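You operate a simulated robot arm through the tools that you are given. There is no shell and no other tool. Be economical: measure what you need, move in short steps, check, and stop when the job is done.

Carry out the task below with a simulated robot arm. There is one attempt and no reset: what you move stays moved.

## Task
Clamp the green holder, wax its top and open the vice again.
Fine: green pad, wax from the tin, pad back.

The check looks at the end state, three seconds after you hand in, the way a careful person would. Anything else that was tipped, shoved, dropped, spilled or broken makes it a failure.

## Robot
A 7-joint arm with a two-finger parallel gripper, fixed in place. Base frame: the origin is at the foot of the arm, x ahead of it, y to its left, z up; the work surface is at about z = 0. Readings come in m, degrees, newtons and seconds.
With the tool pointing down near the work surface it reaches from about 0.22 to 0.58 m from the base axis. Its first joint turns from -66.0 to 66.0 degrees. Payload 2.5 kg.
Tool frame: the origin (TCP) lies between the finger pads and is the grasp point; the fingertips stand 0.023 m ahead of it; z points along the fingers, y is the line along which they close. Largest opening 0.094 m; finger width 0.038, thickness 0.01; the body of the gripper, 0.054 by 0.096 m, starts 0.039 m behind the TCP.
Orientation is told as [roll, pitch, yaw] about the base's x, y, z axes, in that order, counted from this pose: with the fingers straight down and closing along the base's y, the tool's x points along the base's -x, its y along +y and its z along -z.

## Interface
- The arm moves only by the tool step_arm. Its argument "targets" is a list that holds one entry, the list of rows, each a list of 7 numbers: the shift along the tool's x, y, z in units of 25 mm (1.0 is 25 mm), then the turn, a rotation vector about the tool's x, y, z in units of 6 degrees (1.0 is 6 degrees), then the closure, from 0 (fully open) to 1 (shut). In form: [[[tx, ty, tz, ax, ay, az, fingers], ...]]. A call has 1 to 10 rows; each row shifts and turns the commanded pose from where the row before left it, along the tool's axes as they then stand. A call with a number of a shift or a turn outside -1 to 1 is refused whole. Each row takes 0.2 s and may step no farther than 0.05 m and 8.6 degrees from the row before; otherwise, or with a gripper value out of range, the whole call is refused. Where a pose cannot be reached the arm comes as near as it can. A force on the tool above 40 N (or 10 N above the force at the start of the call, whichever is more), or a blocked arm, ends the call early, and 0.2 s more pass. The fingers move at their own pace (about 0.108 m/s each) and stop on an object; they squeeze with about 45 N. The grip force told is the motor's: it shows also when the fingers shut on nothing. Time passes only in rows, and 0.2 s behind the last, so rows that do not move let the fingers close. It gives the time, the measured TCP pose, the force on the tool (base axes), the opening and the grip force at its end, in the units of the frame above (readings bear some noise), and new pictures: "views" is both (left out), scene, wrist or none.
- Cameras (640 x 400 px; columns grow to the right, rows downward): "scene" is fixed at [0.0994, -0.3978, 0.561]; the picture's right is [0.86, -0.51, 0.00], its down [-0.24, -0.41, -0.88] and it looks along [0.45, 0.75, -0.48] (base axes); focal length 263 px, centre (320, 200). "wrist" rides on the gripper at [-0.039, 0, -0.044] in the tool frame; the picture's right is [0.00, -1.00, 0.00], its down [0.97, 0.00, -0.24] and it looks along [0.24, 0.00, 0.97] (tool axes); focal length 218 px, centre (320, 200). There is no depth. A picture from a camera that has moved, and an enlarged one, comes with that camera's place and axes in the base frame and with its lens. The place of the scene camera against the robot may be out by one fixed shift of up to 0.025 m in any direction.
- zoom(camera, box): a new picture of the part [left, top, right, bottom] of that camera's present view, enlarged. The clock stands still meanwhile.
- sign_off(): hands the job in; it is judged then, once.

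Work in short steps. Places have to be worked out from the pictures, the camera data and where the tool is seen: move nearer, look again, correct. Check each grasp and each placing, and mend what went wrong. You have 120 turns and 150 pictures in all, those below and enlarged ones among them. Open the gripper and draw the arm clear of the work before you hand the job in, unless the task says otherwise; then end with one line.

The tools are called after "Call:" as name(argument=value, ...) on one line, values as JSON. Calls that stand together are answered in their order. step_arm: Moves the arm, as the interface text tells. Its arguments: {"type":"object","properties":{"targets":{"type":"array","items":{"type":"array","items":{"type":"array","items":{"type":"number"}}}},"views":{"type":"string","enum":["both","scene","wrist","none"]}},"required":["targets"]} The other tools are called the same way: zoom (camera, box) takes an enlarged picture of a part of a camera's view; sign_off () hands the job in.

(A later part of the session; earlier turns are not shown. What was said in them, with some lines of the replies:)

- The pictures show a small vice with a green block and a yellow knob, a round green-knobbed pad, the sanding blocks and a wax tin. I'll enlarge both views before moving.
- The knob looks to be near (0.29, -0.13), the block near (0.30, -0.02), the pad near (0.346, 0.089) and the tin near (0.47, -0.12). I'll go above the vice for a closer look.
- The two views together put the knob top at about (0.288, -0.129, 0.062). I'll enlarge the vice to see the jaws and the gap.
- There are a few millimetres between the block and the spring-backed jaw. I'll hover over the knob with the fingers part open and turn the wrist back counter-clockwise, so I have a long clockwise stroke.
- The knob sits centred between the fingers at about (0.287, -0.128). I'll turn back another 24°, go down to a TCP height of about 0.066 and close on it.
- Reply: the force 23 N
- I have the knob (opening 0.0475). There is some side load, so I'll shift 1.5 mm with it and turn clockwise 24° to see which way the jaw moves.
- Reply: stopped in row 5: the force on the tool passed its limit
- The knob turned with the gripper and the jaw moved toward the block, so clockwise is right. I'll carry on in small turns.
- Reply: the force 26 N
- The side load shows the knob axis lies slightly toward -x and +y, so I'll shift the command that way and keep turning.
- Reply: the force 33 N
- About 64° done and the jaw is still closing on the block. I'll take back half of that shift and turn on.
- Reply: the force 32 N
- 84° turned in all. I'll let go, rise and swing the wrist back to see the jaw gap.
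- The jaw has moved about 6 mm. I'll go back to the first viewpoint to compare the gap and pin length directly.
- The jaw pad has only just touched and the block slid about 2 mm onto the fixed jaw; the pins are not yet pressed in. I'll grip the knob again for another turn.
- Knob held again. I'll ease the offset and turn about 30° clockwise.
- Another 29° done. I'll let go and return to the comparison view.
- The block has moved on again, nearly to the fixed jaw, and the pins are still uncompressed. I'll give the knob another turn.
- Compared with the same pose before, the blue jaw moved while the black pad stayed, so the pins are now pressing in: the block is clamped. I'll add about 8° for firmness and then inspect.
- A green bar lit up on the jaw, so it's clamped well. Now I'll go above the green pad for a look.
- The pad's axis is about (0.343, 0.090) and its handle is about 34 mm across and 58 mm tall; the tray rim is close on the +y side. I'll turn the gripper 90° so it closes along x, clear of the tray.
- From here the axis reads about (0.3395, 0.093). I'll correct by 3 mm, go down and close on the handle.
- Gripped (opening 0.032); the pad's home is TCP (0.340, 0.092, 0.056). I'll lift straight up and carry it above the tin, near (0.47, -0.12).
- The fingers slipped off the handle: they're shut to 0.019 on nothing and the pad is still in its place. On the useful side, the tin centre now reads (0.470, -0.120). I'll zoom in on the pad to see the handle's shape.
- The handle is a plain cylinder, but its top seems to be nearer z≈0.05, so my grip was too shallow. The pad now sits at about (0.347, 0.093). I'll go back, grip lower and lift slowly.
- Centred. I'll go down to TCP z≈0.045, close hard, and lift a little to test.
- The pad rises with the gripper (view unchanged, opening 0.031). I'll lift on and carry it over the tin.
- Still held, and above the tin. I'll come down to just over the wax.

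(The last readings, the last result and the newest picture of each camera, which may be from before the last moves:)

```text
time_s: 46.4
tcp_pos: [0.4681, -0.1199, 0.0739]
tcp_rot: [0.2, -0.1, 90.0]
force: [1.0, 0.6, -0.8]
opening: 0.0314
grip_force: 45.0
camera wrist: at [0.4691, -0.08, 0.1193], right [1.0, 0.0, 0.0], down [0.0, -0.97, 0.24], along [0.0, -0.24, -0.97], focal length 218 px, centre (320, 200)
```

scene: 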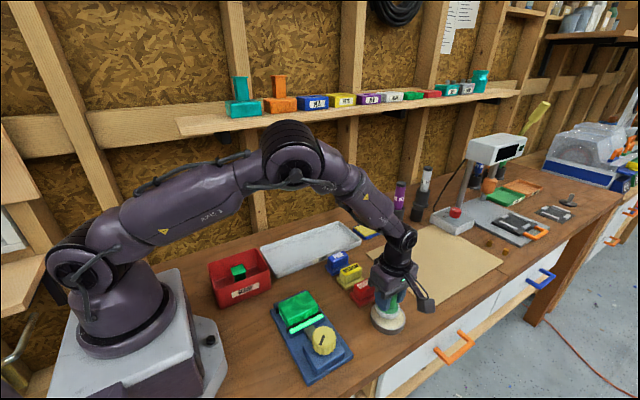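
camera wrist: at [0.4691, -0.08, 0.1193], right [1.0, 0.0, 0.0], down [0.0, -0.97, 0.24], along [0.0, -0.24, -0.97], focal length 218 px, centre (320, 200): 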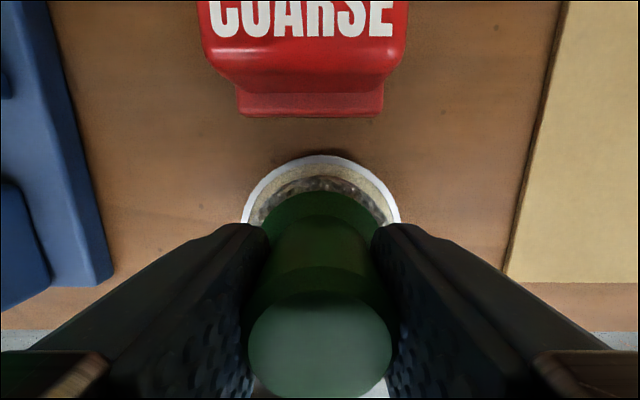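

Well centred, no contact yet. I'll lower in 2 mm steps and watch the force.

Call:
step_arm(targets=[[[0, 0, 0.1, 0, 0, 0, 1], [0, 0, 0.1, 0, 0, 0, 1], [0, 0, 0.1, 0, 0, 0, 1]]], views="none")

Call:
step_arm(targets=[[[0, 0, 0.08, 0, 0, 0, 1], [0, 0, 0.0, 0, 0, 0, 1]]], views="none")

```text
time_s: 47.2
tcp_pos: [0.4701, -0.1193, 0.0687]
tcp_rot: [0.2, 0.0, 90.0]
force: [-0.3, 0.1, -0.6]
opening: 0.0315
grip_force: 45.0
```

```text
time_s: 47.8
tcp_pos: [0.4703, -0.1184, 0.0662]
tcp_rot: [0.2, -0.1, 90.0]
force: [0.4, -0.2, 0.5]
opening: 0.0315
grip_force: 45.1
```

No contact yet; carrying on down.

Call:
step_arm(targets=[[[0, 0, 0.08, 0, 0, 0, 1], [0, 0, 0.06, 0, 0, 0, 1]]], views="none")

Call:
step_arm(targets=[[[0, 0, 0.06, 0, 0, 0, 1], [0, 0, 0.0, 0, 0, 0, 1]]], views="wrist")

```text
time_s: 48.4
tcp_pos: [0.4708, -0.1197, 0.063]
tcp_rot: [0.3, -0.2, 90.0]
force: [0.4, 1.4, -0.8]
opening: 0.0312
grip_force: 45.1
```

```text
time_s: 49.0
tcp_pos: [0.4686, -0.1194, 0.0623]
tcp_rot: [0.3, -0.1, 90.0]
force: [-3.3, 1.9, 9.3]
opening: 0.0312
grip_force: 45.0
camera wrist: at [0.4698, -0.08, 0.1057], right [1.0, 0.0, 0.0], down [0.0, -0.97, 0.24], along [0.0, -0.24, -0.97], focal length 218 px, centre (320, 200)
```

wrist: 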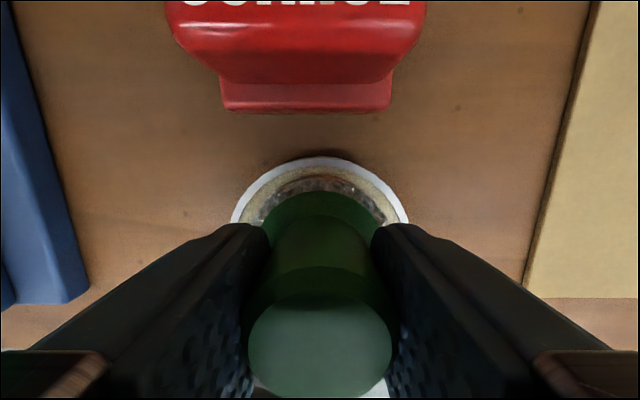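

Contact with about 9 N on the wax. I'll hold and give a small twist to load the pad, then lift off.

Call:
step_arm(targets=[[[0, 0, 0, 0, 0, 0.6, 1], [0, 0, 0, 0, 0, -0.6, 1], [0, 0, 0, 0, 0, 0, 1], [0, 0, -0.2, 0, 0, 0, 1], [0, 0, -0.6, 0, 0, 0, 1], [0, 0, -0.8, 0, 0, 0, 1], [0, 0, -0.8, 0, 0, 0, 1]]])

Call:
zoom(camera="scene", box=[350, 240, 450, 340])

```text
time_s: 50.6
tcp_pos: [0.4704, -0.12, 0.1208]
tcp_rot: [0.2, 0.0, 90.0]
force: [0.4, -0.1, -0.3]
opening: 0.0312
grip_force: 45.6
camera wrist: at [0.4693, -0.0801, 0.1662], right [1.0, 0.0, 0.0], down [0.0, -0.97, 0.24], along [0.0, -0.24, -0.97], focal length 218 px, centre (320, 200)
```

scene: 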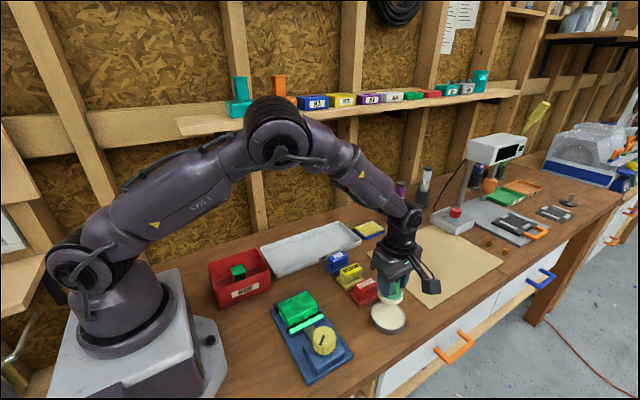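
wrist: 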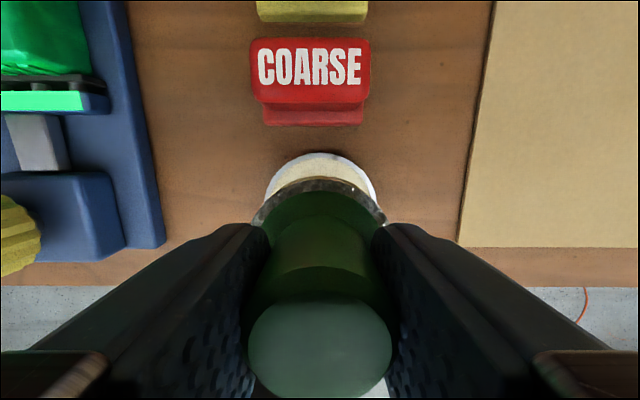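

```text
4.00 times, centred on (400, 290) of scene
camera zoom: at [0.0994, -0.3978, 0.561], right [0.86, -0.51, 0.0], down [-0.24, -0.41, -0.88], along [0.45, 0.75, -0.48], focal length 1053 px, centre (0, -160)
```

zoom: 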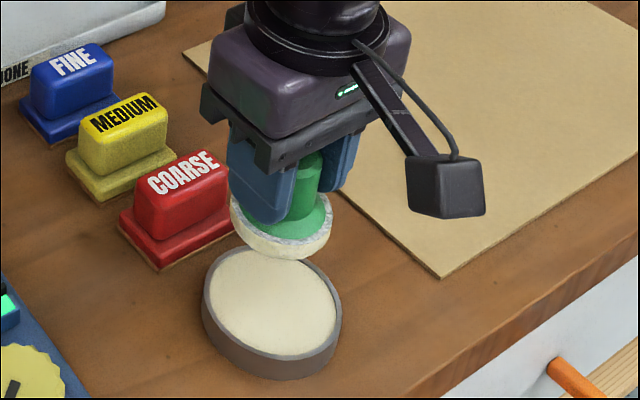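

The felt is now coated cream. The block top is centred at about (0.294, -0.011), at z≈0.044. I'll carry the pad above it.

Call:
step_arm(targets=[[[-0.545, 0.8825, -0.05, 0, 0, 0, 1], [-0.545, 0.8825, -0.05, 0, 0, 0, 1], [-0.545, 0.8825, -0.05, 0, 0, 0, 1], [-0.545, 0.8825, -0.05, 0, 0, 0, 1], [-0.545, 0.8825, -0.05, 0, 0, 0, 1], [-0.545, 0.8825, -0.05, 0, 0, 0, 1], [-0.545, 0.8825, -0.05, 0, 0, 0, 1], [-0.545, 0.8825, -0.05, 0, 0, 0, 1]]])

Call:
step_arm(targets=[[[0, 0, 0.4, 0, 0, 0, 1], [0, 0, 0.4, 0, 0, 0, 1], [0, 0, 0.4, 0, 0, 0, 1]]], views="none")

Call:
zoom(camera="scene", box=[250, 250, 370, 390])

```text
time_s: 52.4
tcp_pos: [0.2929, -0.0108, 0.1319]
tcp_rot: [0.1, -0.2, 90.0]
force: [0.6, -0.7, -0.3]
opening: 0.0313
grip_force: 45.1
camera wrist: at [0.2912, 0.0292, 0.1765], right [1.0, 0.0, 0.0], down [0.0, -0.97, 0.24], along [0.0, -0.24, -0.97], focal length 218 px, centre (320, 200)
```

scene: 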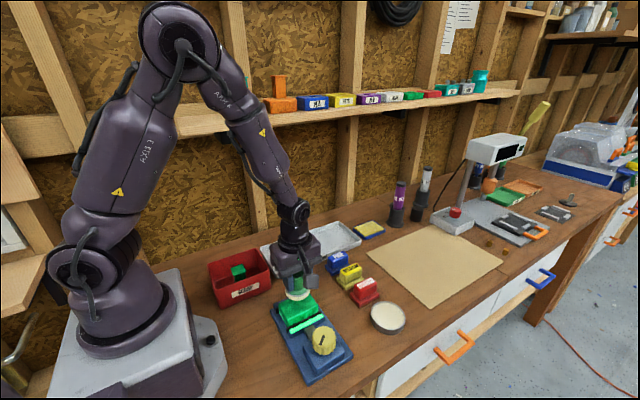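
wrist: 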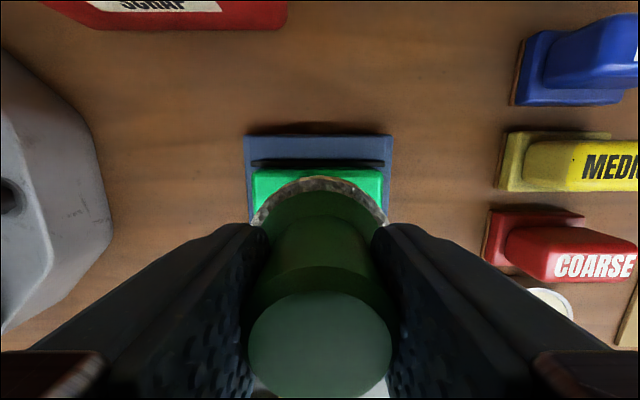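

```text
time_s: 53.2
tcp_pos: [0.2925, -0.0092, 0.1029]
tcp_rot: [0.2, -0.2, 89.9]
force: [0.9, 0.3, -0.1]
opening: 0.0314
grip_force: 45.4
```

```text
2.86 times, centred on (310, 320) of scene
camera zoom: at [0.0994, -0.3978, 0.561], right [0.86, -0.51, 0.0], down [-0.24, -0.41, -0.88], along [0.45, 0.75, -0.48], focal length 752 px, centre (349, -143)
```

zoom: 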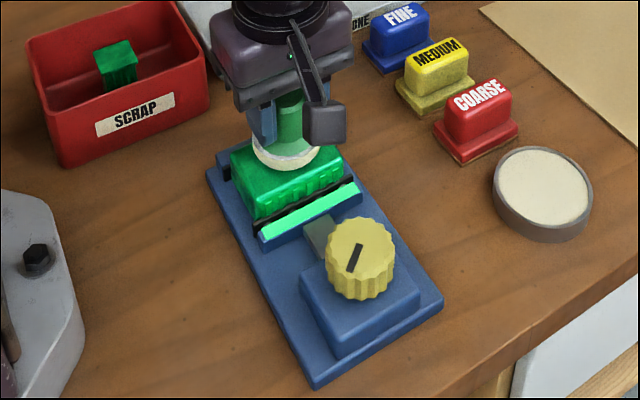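

The pad is just above the block. I'll lower in small steps until I feel contact.

Call:
step_arm(targets=[[[0, 0, 0.12, 0, 0, 0, 1], [0, 0, 0.12, 0, 0, 0, 1], [0, 0, 0.12, 0, 0, 0, 1], [0, 0, 0, 0, 0, 0, 1]]], views="none")

Call:
step_arm(targets=[[[0, 0, 0.06, 0, 0, 0, 1], [0, 0, 0.06, 0, 0, 0, 1], [0, 0, 0, 0, 0, 0, 1]]], views="none")

```text
time_s: 54.0
tcp_pos: [0.293, -0.0097, 0.0954]
tcp_rot: [0.2, 0.1, 90.1]
force: [-1.8, -1.1, 8.7]
opening: 0.0314
grip_force: 44.6
stopped in row 4: the force on the tool passed its limit (the readings are from after the stop); the commanded pose is now the measured one
```

```text
time_s: 54.4
tcp_pos: [0.2933, -0.0109, 0.0955]
tcp_rot: [0.1, 0.1, 90.0]
force: [-2.0, 0.2, 9.7]
opening: 0.0314
grip_force: 45.1
stopped in row 2: the force on the tool passed its limit (the readings are from after the stop); the commanded pose is now the measured one
```

Contact came at TCP z 0.0955, with about 9 N. I'll sweep the pad over the top at this pressure, along both long edges.

Call:
step_arm(targets=[[[0, -0.3, 0, 0, 0, 0, 1], [0, -0.3, 0, 0, 0, 0, 1], [0, -0.3, 0, 0, 0, 0, 1], [-0.24, 0, 0, 0, 0, 0, 1], [-0.24, 0, 0, 0, 0, 0, 1], [0, 0.4, 0, 0, 0, 0, 1], [0, 0.4, 0, 0, 0, 0, 1], [0, 0.4, 0, 0, 0, 0, 1], [0, 0.4, 0, 0, 0, 0, 1]]], views="wrist")

```text
time_s: 56.4
tcp_pos: [0.2751, 0.0019, 0.0943]
tcp_rot: [0.1, 0.0, 90.1]
force: [5.5, 0.4, 10.8]
opening: 0.0313
grip_force: 45.2
camera wrist: at [0.2753, 0.0416, 0.1386], right [1.0, 0.0, 0.0], down [0.0, -0.97, 0.24], along [0.0, -0.24, -0.97], focal length 218 px, centre (320, 200)
```

wrist: 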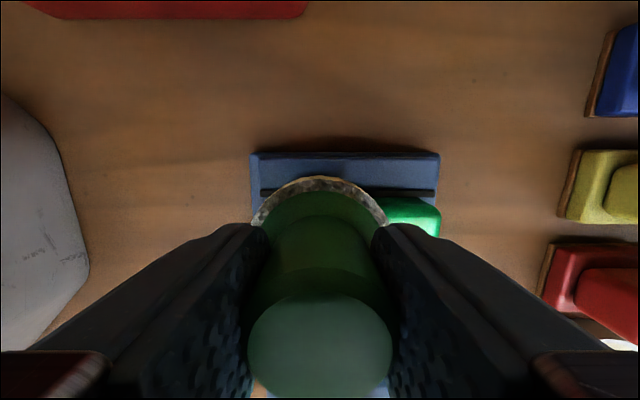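

Pressure is steady at about 10 N. Now the other edge and then the middle.

Call:
step_arm(targets=[[[0.32, 0, 0, 0, 0, 0, 1], [0.32, 0, 0, 0, 0, 0, 1], [0.32, 0, 0, 0, 0, 0, 1], [0, -0.42, 0, 0, 0, 0, 1], [0, -0.42, 0, 0, 0, 0, 1], [0, -0.42, 0, 0, 0, 0, 1], [0, -0.42, 0, 0, 0, 0, 1], [-0.24, 0, 0, 0, 0, 0, 1], [-0.24, 0, 0, 0, 0, 0, 1]]], views="none")

Call:
step_arm(targets=[[[0, 0.42, 0, 0, 0, 0, 1], [0, 0.42, 0, 0, 0, 0, 1], [0, 0.42, 0, 0, 0, 0, 1], [0, 0.42, 0, 0, 0, 0, 1], [0, -0.4, 0, 0, 0, 0, 1], [0, -0.4, 0, 0, 0, 0, 1], [0, 0, -0.2, 0, 0, 0, 1], [0, 0, -0.6, 0, 0, 0, 1], [0, 0, -0.8, 0, 0, 0, 1]]], views="none")

Call:
zoom(camera="scene", box=[250, 250, 370, 390])

```text
time_s: 57.4
tcp_pos: [0.2769, -0.0224, 0.094]
tcp_rot: [0.5, 0.2, 90.0]
force: [-3.2, 0.9, 14.0]
opening: 0.0314
grip_force: 45.0
stopped in row 4: the force on the tool passed its limit (the readings are from after the stop); the commanded pose is now the measured one
```

```text
time_s: 59.4
tcp_pos: [0.257, -0.0243, 0.1351]
tcp_rot: [0.6, 0.0, 90.1]
force: [0.0, 0.3, -0.8]
opening: 0.031
grip_force: 44.5
```

```text
2.86 times, centred on (310, 320) of scene
camera zoom: at [0.0994, -0.3978, 0.561], right [0.86, -0.51, 0.0], down [-0.24, -0.41, -0.88], along [0.45, 0.75, -0.48], focal length 752 px, centre (349, -143)
```

zoom: 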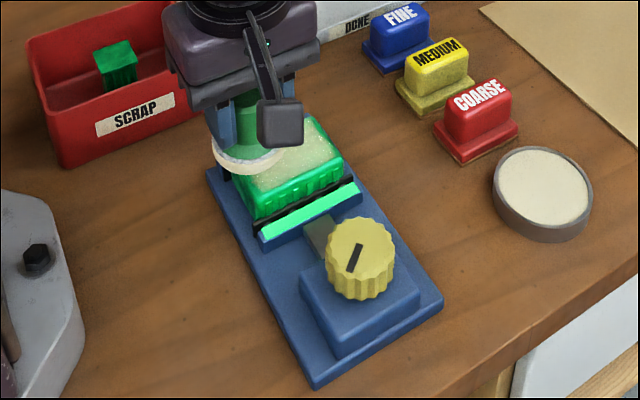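

The first sweep stopped early on a force limit and the next one started from there, so the pad ran past the near end; wax is visible on the top, though. I'll move toward the pad's home to inspect the coverage and the pad.

Call:
step_arm(targets=[[[-0.77, -0.58, 0, 0, 0, 0, 1], [-0.77, -0.58, 0, 0, 0, 0, 1], [-0.77, -0.58, 0, 0, 0, 0, 1], [-0.77, -0.58, 0, 0, 0, 0, 1], [-0.77, -0.58, 0, 0, 0, 0, 1], [-0.77, -0.58, 0, 0, 0, 0, 1]]], views="wrist")

Call:
zoom(camera="scene", box=[265, 280, 345, 340])

```text
time_s: 60.8
tcp_pos: [0.3412, 0.0929, 0.1317]
tcp_rot: [0.6, 0.2, 90.1]
force: [-0.3, 0.0, 0.4]
opening: 0.0311
grip_force: 45.0
camera wrist: at [0.3418, 0.1334, 0.176], right [1.0, 0.0, -0.01], down [0.0, -0.97, 0.24], along [-0.01, -0.24, -0.97], focal length 218 px, centre (320, 200)
```

wrist: 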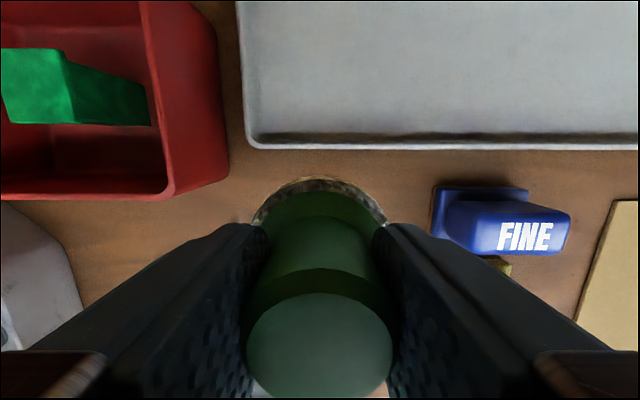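

```text
6.67 times, centred on (305, 310) of scene
camera zoom: at [0.0994, -0.3978, 0.561], right [0.86, -0.51, 0.0], down [-0.24, -0.41, -0.88], along [0.45, 0.75, -0.48], focal length 1755 px, centre (420, -533)
```

zoom: 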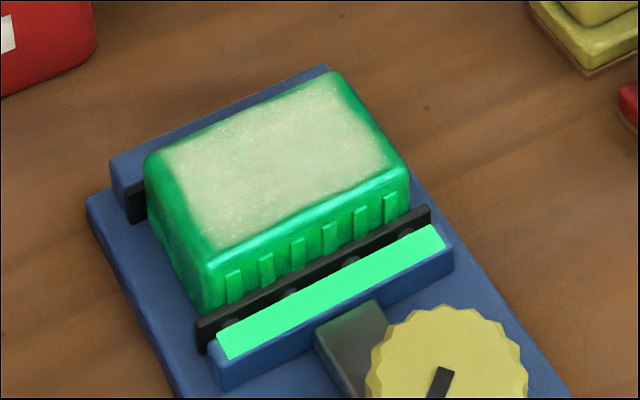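

The flat top is evenly waxed, the clamp is still lit and the pad is held straight, above its home spot. I'll set it down.

Call:
step_arm(targets=[[[0, 0, 0.8, 0, 0, 0, 1], [0, 0, 0.8, 0, 0, 0, 1], [0, 0, 0.8, 0, 0, 0, 1], [0, 0, 0.7, 0, 0, 0, 1], [0, 0, 0.2, 0, 0, 0, 1], [0, 0, 0.05, 0, 0, 0, 1]]], views="wrist")

```text
time_s: 62.2
tcp_pos: [0.3419, 0.0937, 0.0496]
tcp_rot: [0.6, 0.1, 90.1]
force: [0.4, 1.5, -0.2]
opening: 0.0313
grip_force: 45.2
camera wrist: at [0.3413, 0.1331, 0.0934], right [1.0, 0.0, -0.01], down [0.0, -0.97, 0.24], along [-0.01, -0.24, -0.97], focal length 218 px, centre (320, 200)
```

wrist: 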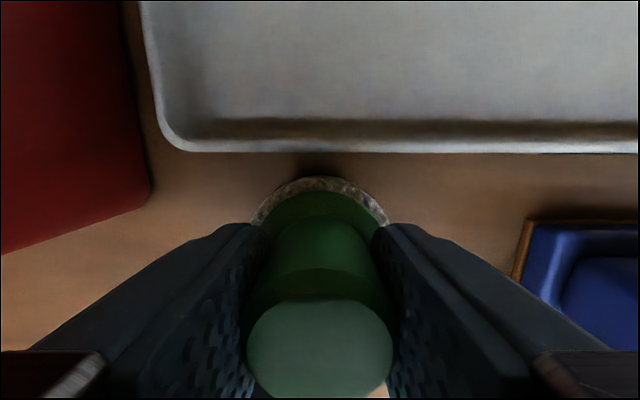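

About 4 mm left. I'll go down carefully until contact.

Call:
step_arm(targets=[[[0, 0, 0.07, 0, 0, 0, 1], [0, 0, 0.05, 0, 0, 0, 1], [0, 0, 0, 0, 0, 0, 1]]], views="none")

Call:
step_arm(targets=[[[0, 0, 0.04, 0, 0, 0, 1], [0, 0, 0, 0, 0, 0, 1]]], views="none")

```text
time_s: 63.0
tcp_pos: [0.3426, 0.0932, 0.0463]
tcp_rot: [0.6, 0.2, 90.2]
force: [0.3, -0.3, -0.4]
opening: 0.0315
grip_force: 44.6
```

```text
time_s: 63.6
tcp_pos: [0.3427, 0.0918, 0.0455]
tcp_rot: [0.6, 0.1, 90.1]
force: [0.0, -0.2, -0.9]
opening: 0.0314
grip_force: 44.9
```

Call:
step_arm(targets=[[[0, 0, 0.04, 0, 0, 0, 1], [0, 0, 0, 0, 0, 0, 1]]], views="none")

```text
time_s: 64.2
tcp_pos: [0.3417, 0.0937, 0.0448]
tcp_rot: [0.5, 0.2, 90.0]
force: [-2.3, -1.6, 6.5]
opening: 0.0316
grip_force: 45.2
```

The pad is on the table (6.5 N). I'll open the fingers and rise straight up.

Call:
step_arm(targets=[[[0, 0, 0, 0, 0, 0, 0.4], [0, 0, 0, 0, 0, 0, 0.3], [0, 0, 0, 0, 0, 0, 0.3], [0, 0, -0.4, 0, 0, 0, 0.3], [0, 0, -0.8, 0, 0, 0, 0.3], [0, 0, -0.9, 0, 0, 0, 0.3], [0, 0, -0.9, 0, 0, 0, 0.3], [0, 0, -0.9, 0, 0, 0, 0.3]]])

```text
time_s: 66.0
tcp_pos: [0.3422, 0.094, 0.1421]
tcp_rot: [0.6, 0.1, 90.1]
force: [-0.1, -0.2, -0.5]
opening: 0.0658
grip_force: 0.1
camera wrist: at [0.3421, 0.1335, 0.1859], right [1.0, 0.0, -0.01], down [0.0, -0.97, 0.24], along [-0.01, -0.24, -0.97], focal length 218 px, centre (320, 200)
```

scene: 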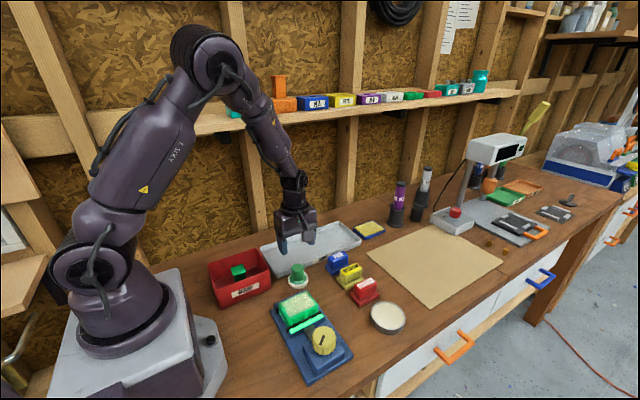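
wrist: 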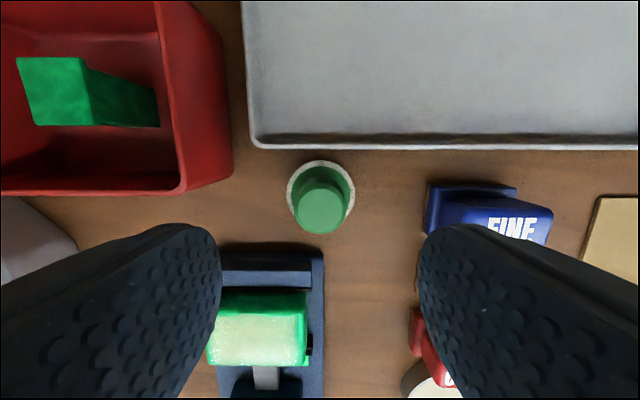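

The pad stands upright at home. Next I'll move over the knob and then turn the wrist clockwise, ready for a long counter-clockwise stroke.

Call:
step_arm(targets=[[[0.98, 0.24, 0, 0, 0, 0, 0.25], [0.98, 0.24, 0, 0, 0, 0, 0.25], [0.98, 0.24, 0, 0, 0, 0, 0.25], [0.98, 0.24, 0, 0, 0, 0, 0.25], [0.98, 0.24, 0, 0, 0, 0, 0.25], [0.98, 0.24, 0, 0, 0, 0, 0.25], [0.98, 0.24, 0, 0, 0, 0, 0.25], [0.98, 0.24, 0, 0, 0, 0, 0.25], [0.98, 0.24, 0, 0, 0, 0, 0.25]]], views="none")

Call:
step_arm(targets=[[[0, 0, 0, 0, 0, 1, 0.25], [0, 0, 0, 0, 0, 1, 0.25], [0, 0, 0, 0, 0, 1, 0.25], [0, 0, 0, 0, 0, 1, 0.25], [0, 0, 0, 0, 0, 1, 0.25], [0, 0, 0, 0, 0, 1, 0.25], [0, 0, 0, 0, 0, 1, 0.25], [0, 0, 0, 0, 0, 1, 0.25], [0, 0, 0, 0, 0, 1, 0.25], [0, 0, 0, 0, 0, 1, 0.25]]], views="none")

Call:
step_arm(targets=[[[0, 0, 0, 0, 0, 1, 0.25], [0, 0, 0, 0, 0, 1, 0.25], [0, 0, 0, 0, 0, 1, 0.25], [0, 0, 0, 0, 0, 1, 0.25], [0, 0, 0, 0, 0, 1, 0.25], [0, 0, 0, 0, 0, 1, 0.25], [0, 0, 0, 0, 0, 1, 0.25], [0, 0, 0, 0, 0, 1, 0.25], [0, 0, 0, 0, 0, 1, 0.25], [0, 0, 0, 0, 0, 1, 0.25]]], views="wrist")

```text
time_s: 68.0
tcp_pos: [0.2879, -0.1268, 0.1427]
tcp_rot: [0.5, 0.1, 90.3]
force: [0.2, 0.4, 0.5]
opening: 0.0708
grip_force: 0.1
```

```text
time_s: 70.2
tcp_pos: [0.2897, -0.1263, 0.1422]
tcp_rot: [0.2, 0.6, 30.0]
force: [0.2, -0.9, 0.1]
opening: 0.0704
grip_force: 0.1
```

```text
time_s: 72.4
tcp_pos: [0.2904, -0.1281, 0.1415]
tcp_rot: [-0.3, 0.5, -30.1]
force: [0.2, 0.1, 0.0]
opening: 0.0704
grip_force: 0.1
camera wrist: at [0.3232, -0.1463, 0.1865], right [-0.5, -0.87, 0.01], down [-0.84, 0.49, 0.25], along [-0.22, 0.12, -0.97], focal length 218 px, centre (320, 200)
```

wrist: 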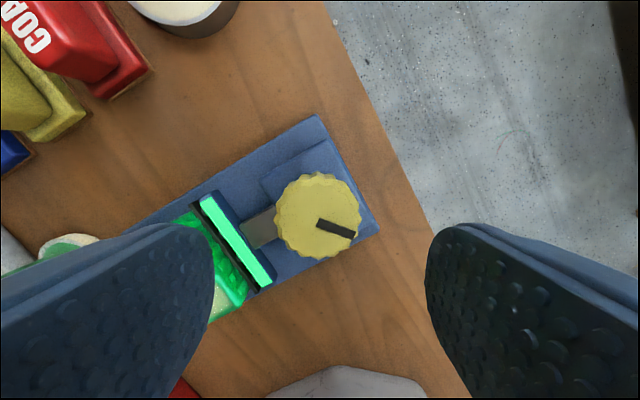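

Centred over the knob. I'll go down and grip it.

Call:
step_arm(targets=[[[0.03, 0, 0.76, 0, 0, 0, 0.25], [0, 0, 0.76, 0, 0, 0, 0.25], [0, 0, 0.76, 0, 0, 0, 0.25], [0, 0, 0.76, 0, 0, 0, 0.25], [0, 0, 0, 0, 0, 0, 0.6], [0, 0, 0, 0, 0, 0, 0.6], [0, 0, 0, 0, 0, 0, 0.6]]], views="none")

Call:
step_arm(targets=[[[0, 0, 0, 0, 0, -0.7, 0.6], [0, 0, 0, 0, 0, -0.7, 0.6], [0, 0, 0, 0, 0, -0.7, 0.6], [0, 0, 0, 0, 0, -0.7, 0.6], [0, 0, 0, 0, 0, -0.7, 0.6], [0, 0, 0, 0, 0, -0.7, 0.6]]], views="wrist")

```text
time_s: 74.0
tcp_pos: [0.2897, -0.1263, 0.0662]
tcp_rot: [-0.3, 0.4, -29.7]
force: [10.2, 16.1, -10.0]
opening: 0.0475
grip_force: 44.8
```

```text
time_s: 74.5
tcp_pos: [0.2885, -0.1262, 0.0659]
tcp_rot: [-0.3, 0.3, -22.5]
force: [0.9, -2.3, -0.6]
opening: 0.0473
grip_force: 44.8
stopped in row 2: the force on the tool passed its limit (the readings are from after the stop); the commanded pose is now the measured one
camera wrist: at [0.3242, -0.1404, 0.1097], right [-0.38, -0.92, 0.0], down [-0.9, 0.37, 0.25], along [-0.23, 0.09, -0.97], focal length 218 px, centre (320, 200)
```

wrist: 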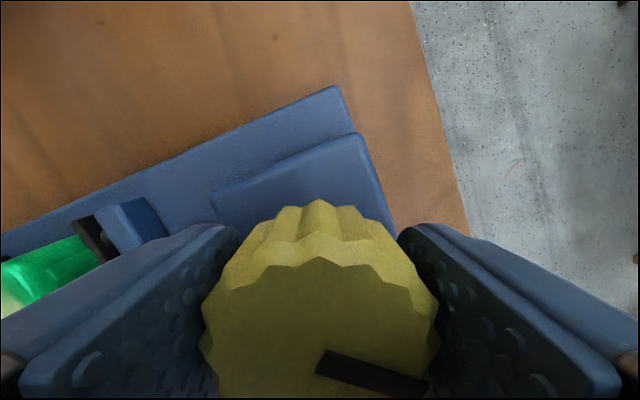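

The offset load has reset and the clamp light is off. I'll keep turning counter-clockwise.

Call:
step_arm(targets=[[[0, 0, 0, 0, 0, -0.7, 0.6], [0, 0, 0, 0, 0, -0.7, 0.6], [0, 0, 0, 0, 0, -0.7, 0.6], [0, 0, 0, 0, 0, -0.7, 0.6], [0, 0, 0, 0, 0, -0.7, 0.6], [0, 0, 0, 0, 0, -0.7, 0.6]]], views="none")

Call:
step_arm(targets=[[[0, 0, 0, 0, 0, -0.7, 0.6], [0, 0, 0, 0, 0, -0.7, 0.6], [0, 0, 0, 0, 0, -0.7, 0.6], [0, 0, 0, 0, 0, -0.7, 0.6]]], views="wrist")

```text
time_s: 76.0
tcp_pos: [0.2877, -0.1271, 0.0649]
tcp_rot: [-0.1, 0.4, 2.6]
force: [-6.0, -6.2, 9.0]
opening: 0.0473
grip_force: 45.3
```

```text
time_s: 77.0
tcp_pos: [0.2886, -0.1271, 0.0656]
tcp_rot: [-0.1, 0.4, 19.4]
force: [5.1, -17.7, -12.1]
opening: 0.0472
grip_force: 44.7
camera wrist: at [0.3249, -0.1134, 0.1096], right [0.33, -0.94, 0.0], down [-0.91, -0.32, 0.25], along [-0.23, -0.08, -0.97], focal length 218 px, centre (320, 200)
```

wrist: 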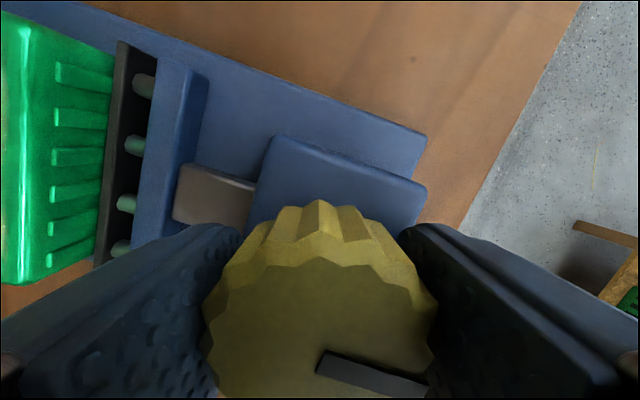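

The pins are free again. I'll ease the side load and turn on to about 60°.

Call:
step_arm(targets=[[[0, -0.04, 0, 0, 0, 0, 0.6], [0, 0, 0, 0, 0, -0.7, 0.6], [0, 0, 0, 0, 0, -0.7, 0.6], [0, 0, 0, 0, 0, -0.7, 0.6], [0, 0, 0, 0, 0, -0.7, 0.6], [0, 0, 0, 0, 0, -0.7, 0.6]]], views="none")

Call:
step_arm(targets=[[[0, 0, 0, 0, 0, -0.7, 0.6], [0, 0, 0, 0, 0, -0.7, 0.6], [0, 0, 0, 0, 0, -0.7, 0.6], [0, 0, 0, 0, 0, -0.7, 0.6], [0, 0, 0, 0, 0, -0.7, 0.6]]], views="wrist")

```text
time_s: 78.3
tcp_pos: [0.2894, -0.1274, 0.0657]
tcp_rot: [0.1, 0.4, 40.4]
force: [-9.1, -8.7, 8.9]
opening: 0.0474
grip_force: 44.9
```

```text
time_s: 79.5
tcp_pos: [0.2891, -0.1276, 0.067]
tcp_rot: [0.4, 0.4, 61.6]
force: [-10.5, -10.8, 4.4]
opening: 0.0474
grip_force: 45.2
camera wrist: at [0.3074, -0.0928, 0.1098], right [0.88, -0.48, -0.01], down [-0.46, -0.85, 0.25], along [-0.12, -0.21, -0.97], focal length 218 px, centre (320, 200)
```

wrist: 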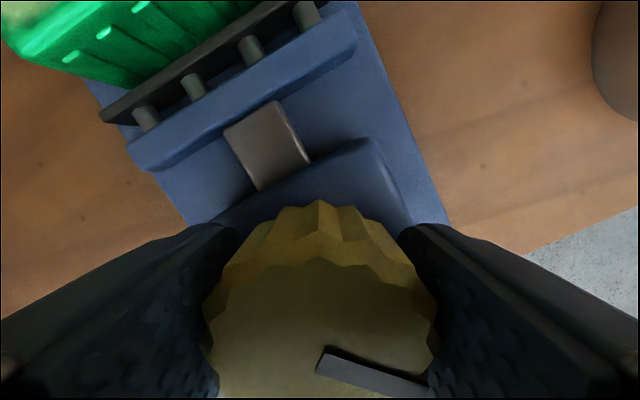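

91° turned back and a gap is showing. I'll carry on while the wrist has range.

Call:
step_arm(targets=[[[0, 0, 0, 0, 0, -0.7, 0.6], [0, 0, 0, 0, 0, -0.7, 0.6], [0, 0, 0, 0, 0, -0.7, 0.6], [0, 0, 0, 0, 0, -0.7, 0.6], [0, 0, 0, 0, 0, -0.7, 0.6], [0, 0, 0, 0, 0, -0.7, 0.6], [0, 0, 0, 0, 0, -0.7, 0.6]]], views="none")

Call:
step_arm(targets=[[[0, 0, 0, 0, 0, -0.7, 0.6], [0, 0, 0, 0, 0, -0.7, 0.6], [0, 0, 0, 0, 0, -0.7, 0.6], [0, 0, 0, 0, 0, -0.7, 0.6]]], views="wrist")

```text
time_s: 81.2
tcp_pos: [0.2902, -0.1279, 0.0661]
tcp_rot: [0.2, 0.1, 90.6]
force: [-0.3, -1.0, -1.3]
opening: 0.0477
grip_force: 45.0
stopped in row 7: the force on the tool passed its limit (the readings are from after the stop); the commanded pose is now the measured one
```

```text
time_s: 82.2
tcp_pos: [0.2895, -0.1282, 0.0664]
tcp_rot: [0.1, 0.1, 106.6]
force: [0.9, -1.4, -2.0]
opening: 0.0472
grip_force: 44.9
stopped in row 4: the force on the tool passed its limit (the readings are from after the stop); the commanded pose is now the measured one
camera wrist: at [0.2783, -0.0897, 0.1101], right [0.96, 0.29, 0.0], down [0.28, -0.93, 0.24], along [0.07, -0.23, -0.97], focal length 218 px, centre (320, 200)
```

wrist: 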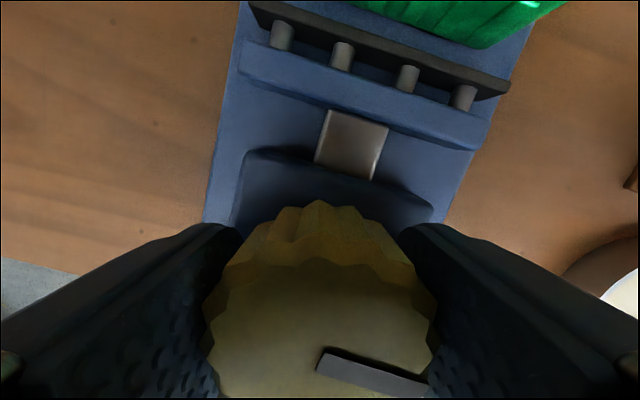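

136° back, with a clear gap at the block. I'll turn the last 13°, let go, rise, and swing the wrist back.

Call:
step_arm(targets=[[[0, 0, 0, 0, 0, -0.7, 0.6], [0, 0, 0, 0, 0, -0.7, 0.6], [0, 0, 0, 0, 0, -0.7, 0.6], [0, 0, 0, 0, 0, 0, 0.25], [0, 0, 0, 0, 0, 0, 0.25]]], views="none")

Call:
step_arm(targets=[[[0, 0, -0.8, 0, 0, 0, 0.25], [0, 0, -0.8, 0, 0, 0, 0.25], [0, 0, -0.9, 0, 0, 1, 0.25], [0, 0, -0.9, 0, 0, 1, 0.25], [0, 0, -0.9, 0, 0, 1, 0.25], [0, 0, -0.9, 0, 0, 1, 0.25], [0, 0, -0.9, 0, 0, 1, 0.25], [0, 0, 0, 0, 0, 1, 0.25], [0, 0, 0, 0, 0, 1, 0.25], [0, 0, 0, 0, 0, 1, 0.25]]])

Call:
zoom(camera="scene", box=[250, 250, 370, 390])

```text
time_s: 83.4
tcp_pos: [0.2905, -0.128, 0.0653]
tcp_rot: [0.1, 0.0, 119.3]
force: [-0.3, 0.1, -1.5]
opening: 0.0705
grip_force: 0.1
```

```text
time_s: 85.6
tcp_pos: [0.2907, -0.1276, 0.2175]
tcp_rot: [0.1, 0.1, 71.1]
force: [-0.6, -0.3, -0.3]
opening: 0.0704
grip_force: 0.1
camera wrist: at [0.302, -0.0899, 0.2626], right [0.95, -0.33, 0.0], down [-0.32, -0.92, 0.24], along [-0.08, -0.23, -0.97], focal length 218 px, centre (320, 200)
```

scene: 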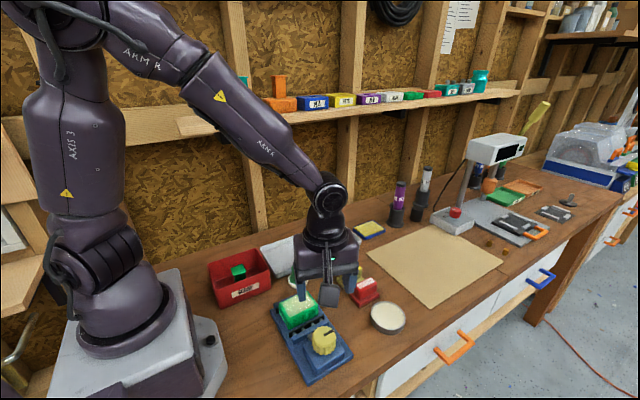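
wrist: 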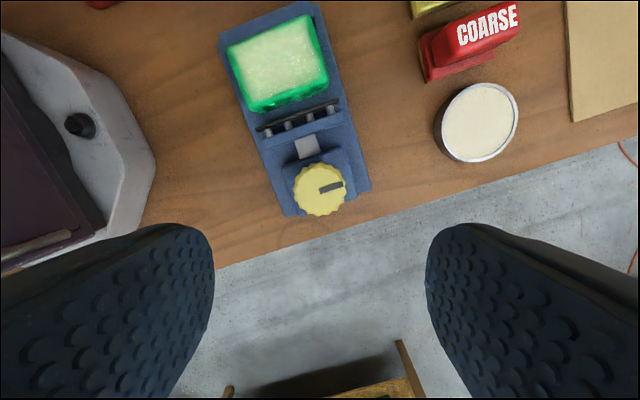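

```text
2.86 times, centred on (310, 320) of scene
camera zoom: at [0.0994, -0.3978, 0.561], right [0.86, -0.51, 0.0], down [-0.24, -0.41, -0.88], along [0.45, 0.75, -0.48], focal length 752 px, centre (349, -143)
```

zoom: 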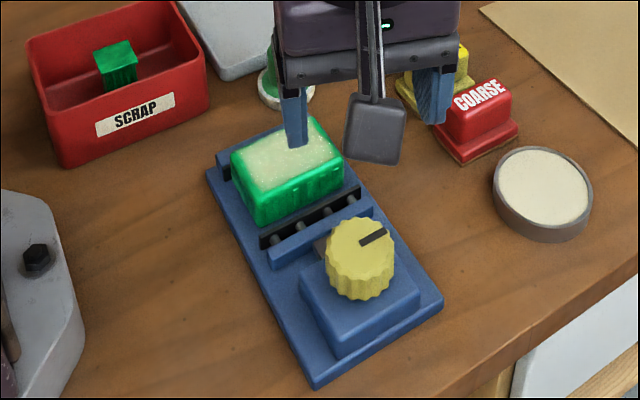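

The vice is open, with the knob mark back where it started and the block waxed. I'll open the gripper, draw the arm up and away, and take a last look.

Call:
step_arm(targets=[[[0, 0, -0.9, 0, 0, 1, 0], [0, 0, -0.9, 0, 0, 1, 0], [0, 0, -0.9, 0, 0, 1, 0], [0, 0, -0.9, 0, 0, 1, 0], [0, 0, -0.9, 0, 0, 1, 0], [-0.7, 0.7, 0, 0, 0, 1, 0], [-0.7, 0.7, 0, 0, 0, 1, 0], [-0.7, 0.7, 0, 0, 0, 1, 0], [-0.7, 0.7, 0, 0, 0, 1, 0], [-0.7, 0.7, 0, 0, 0, 1, 0]]])

Call:
zoom(camera="scene", box=[200, 220, 420, 390])

```text
time_s: 87.8
tcp_pos: [0.3246, -0.0125, 0.3296]
tcp_rot: [-0.1, 0.3, 11.1]
force: [0.0, 0.5, 0.6]
opening: 0.0939
grip_force: 0.1
camera wrist: at [0.3627, -0.0029, 0.3743], right [0.19, -0.98, 0.0], down [-0.95, -0.19, 0.24], along [-0.24, -0.05, -0.97], focal length 218 px, centre (320, 200)
```

scene: 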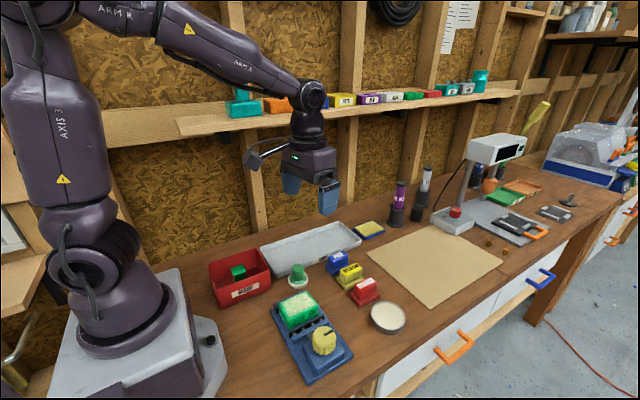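
wrist: 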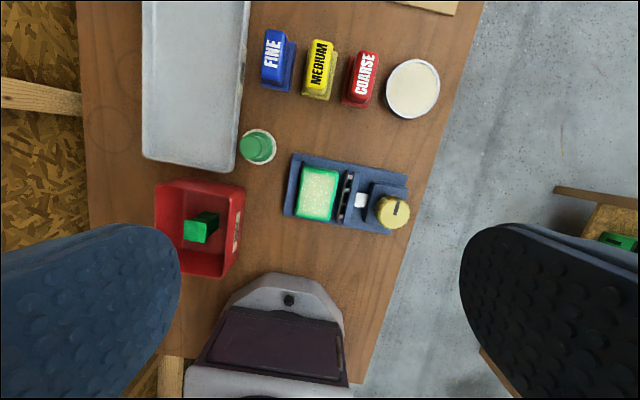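

```text
2.35 times, centred on (310, 305) of scene
camera zoom: at [0.0994, -0.3978, 0.561], right [0.86, -0.51, 0.0], down [-0.24, -0.41, -0.88], along [0.45, 0.75, -0.48], focal length 619 px, centre (344, -47)
```

zoom: 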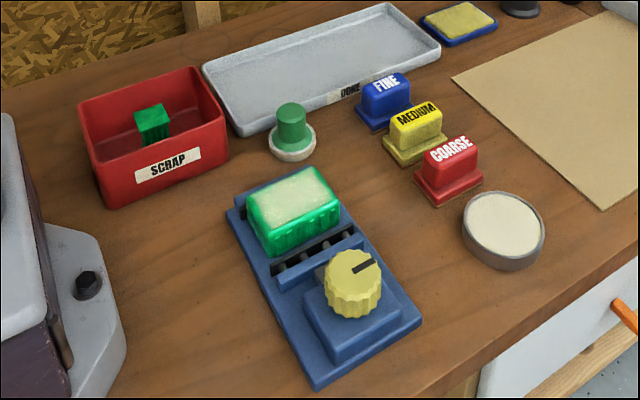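

The holder is waxed, the vice is open, the pad is back in place and nothing else has moved. The arm is clear, so I'm handing in.

Call:
sign_off()

```text
The job is handed in.
```

I clamped the green holder, waxed its top from the tin with the green pad, put the pad back within a few millimetres of its spot, and opened the vice again; the job is handed in.
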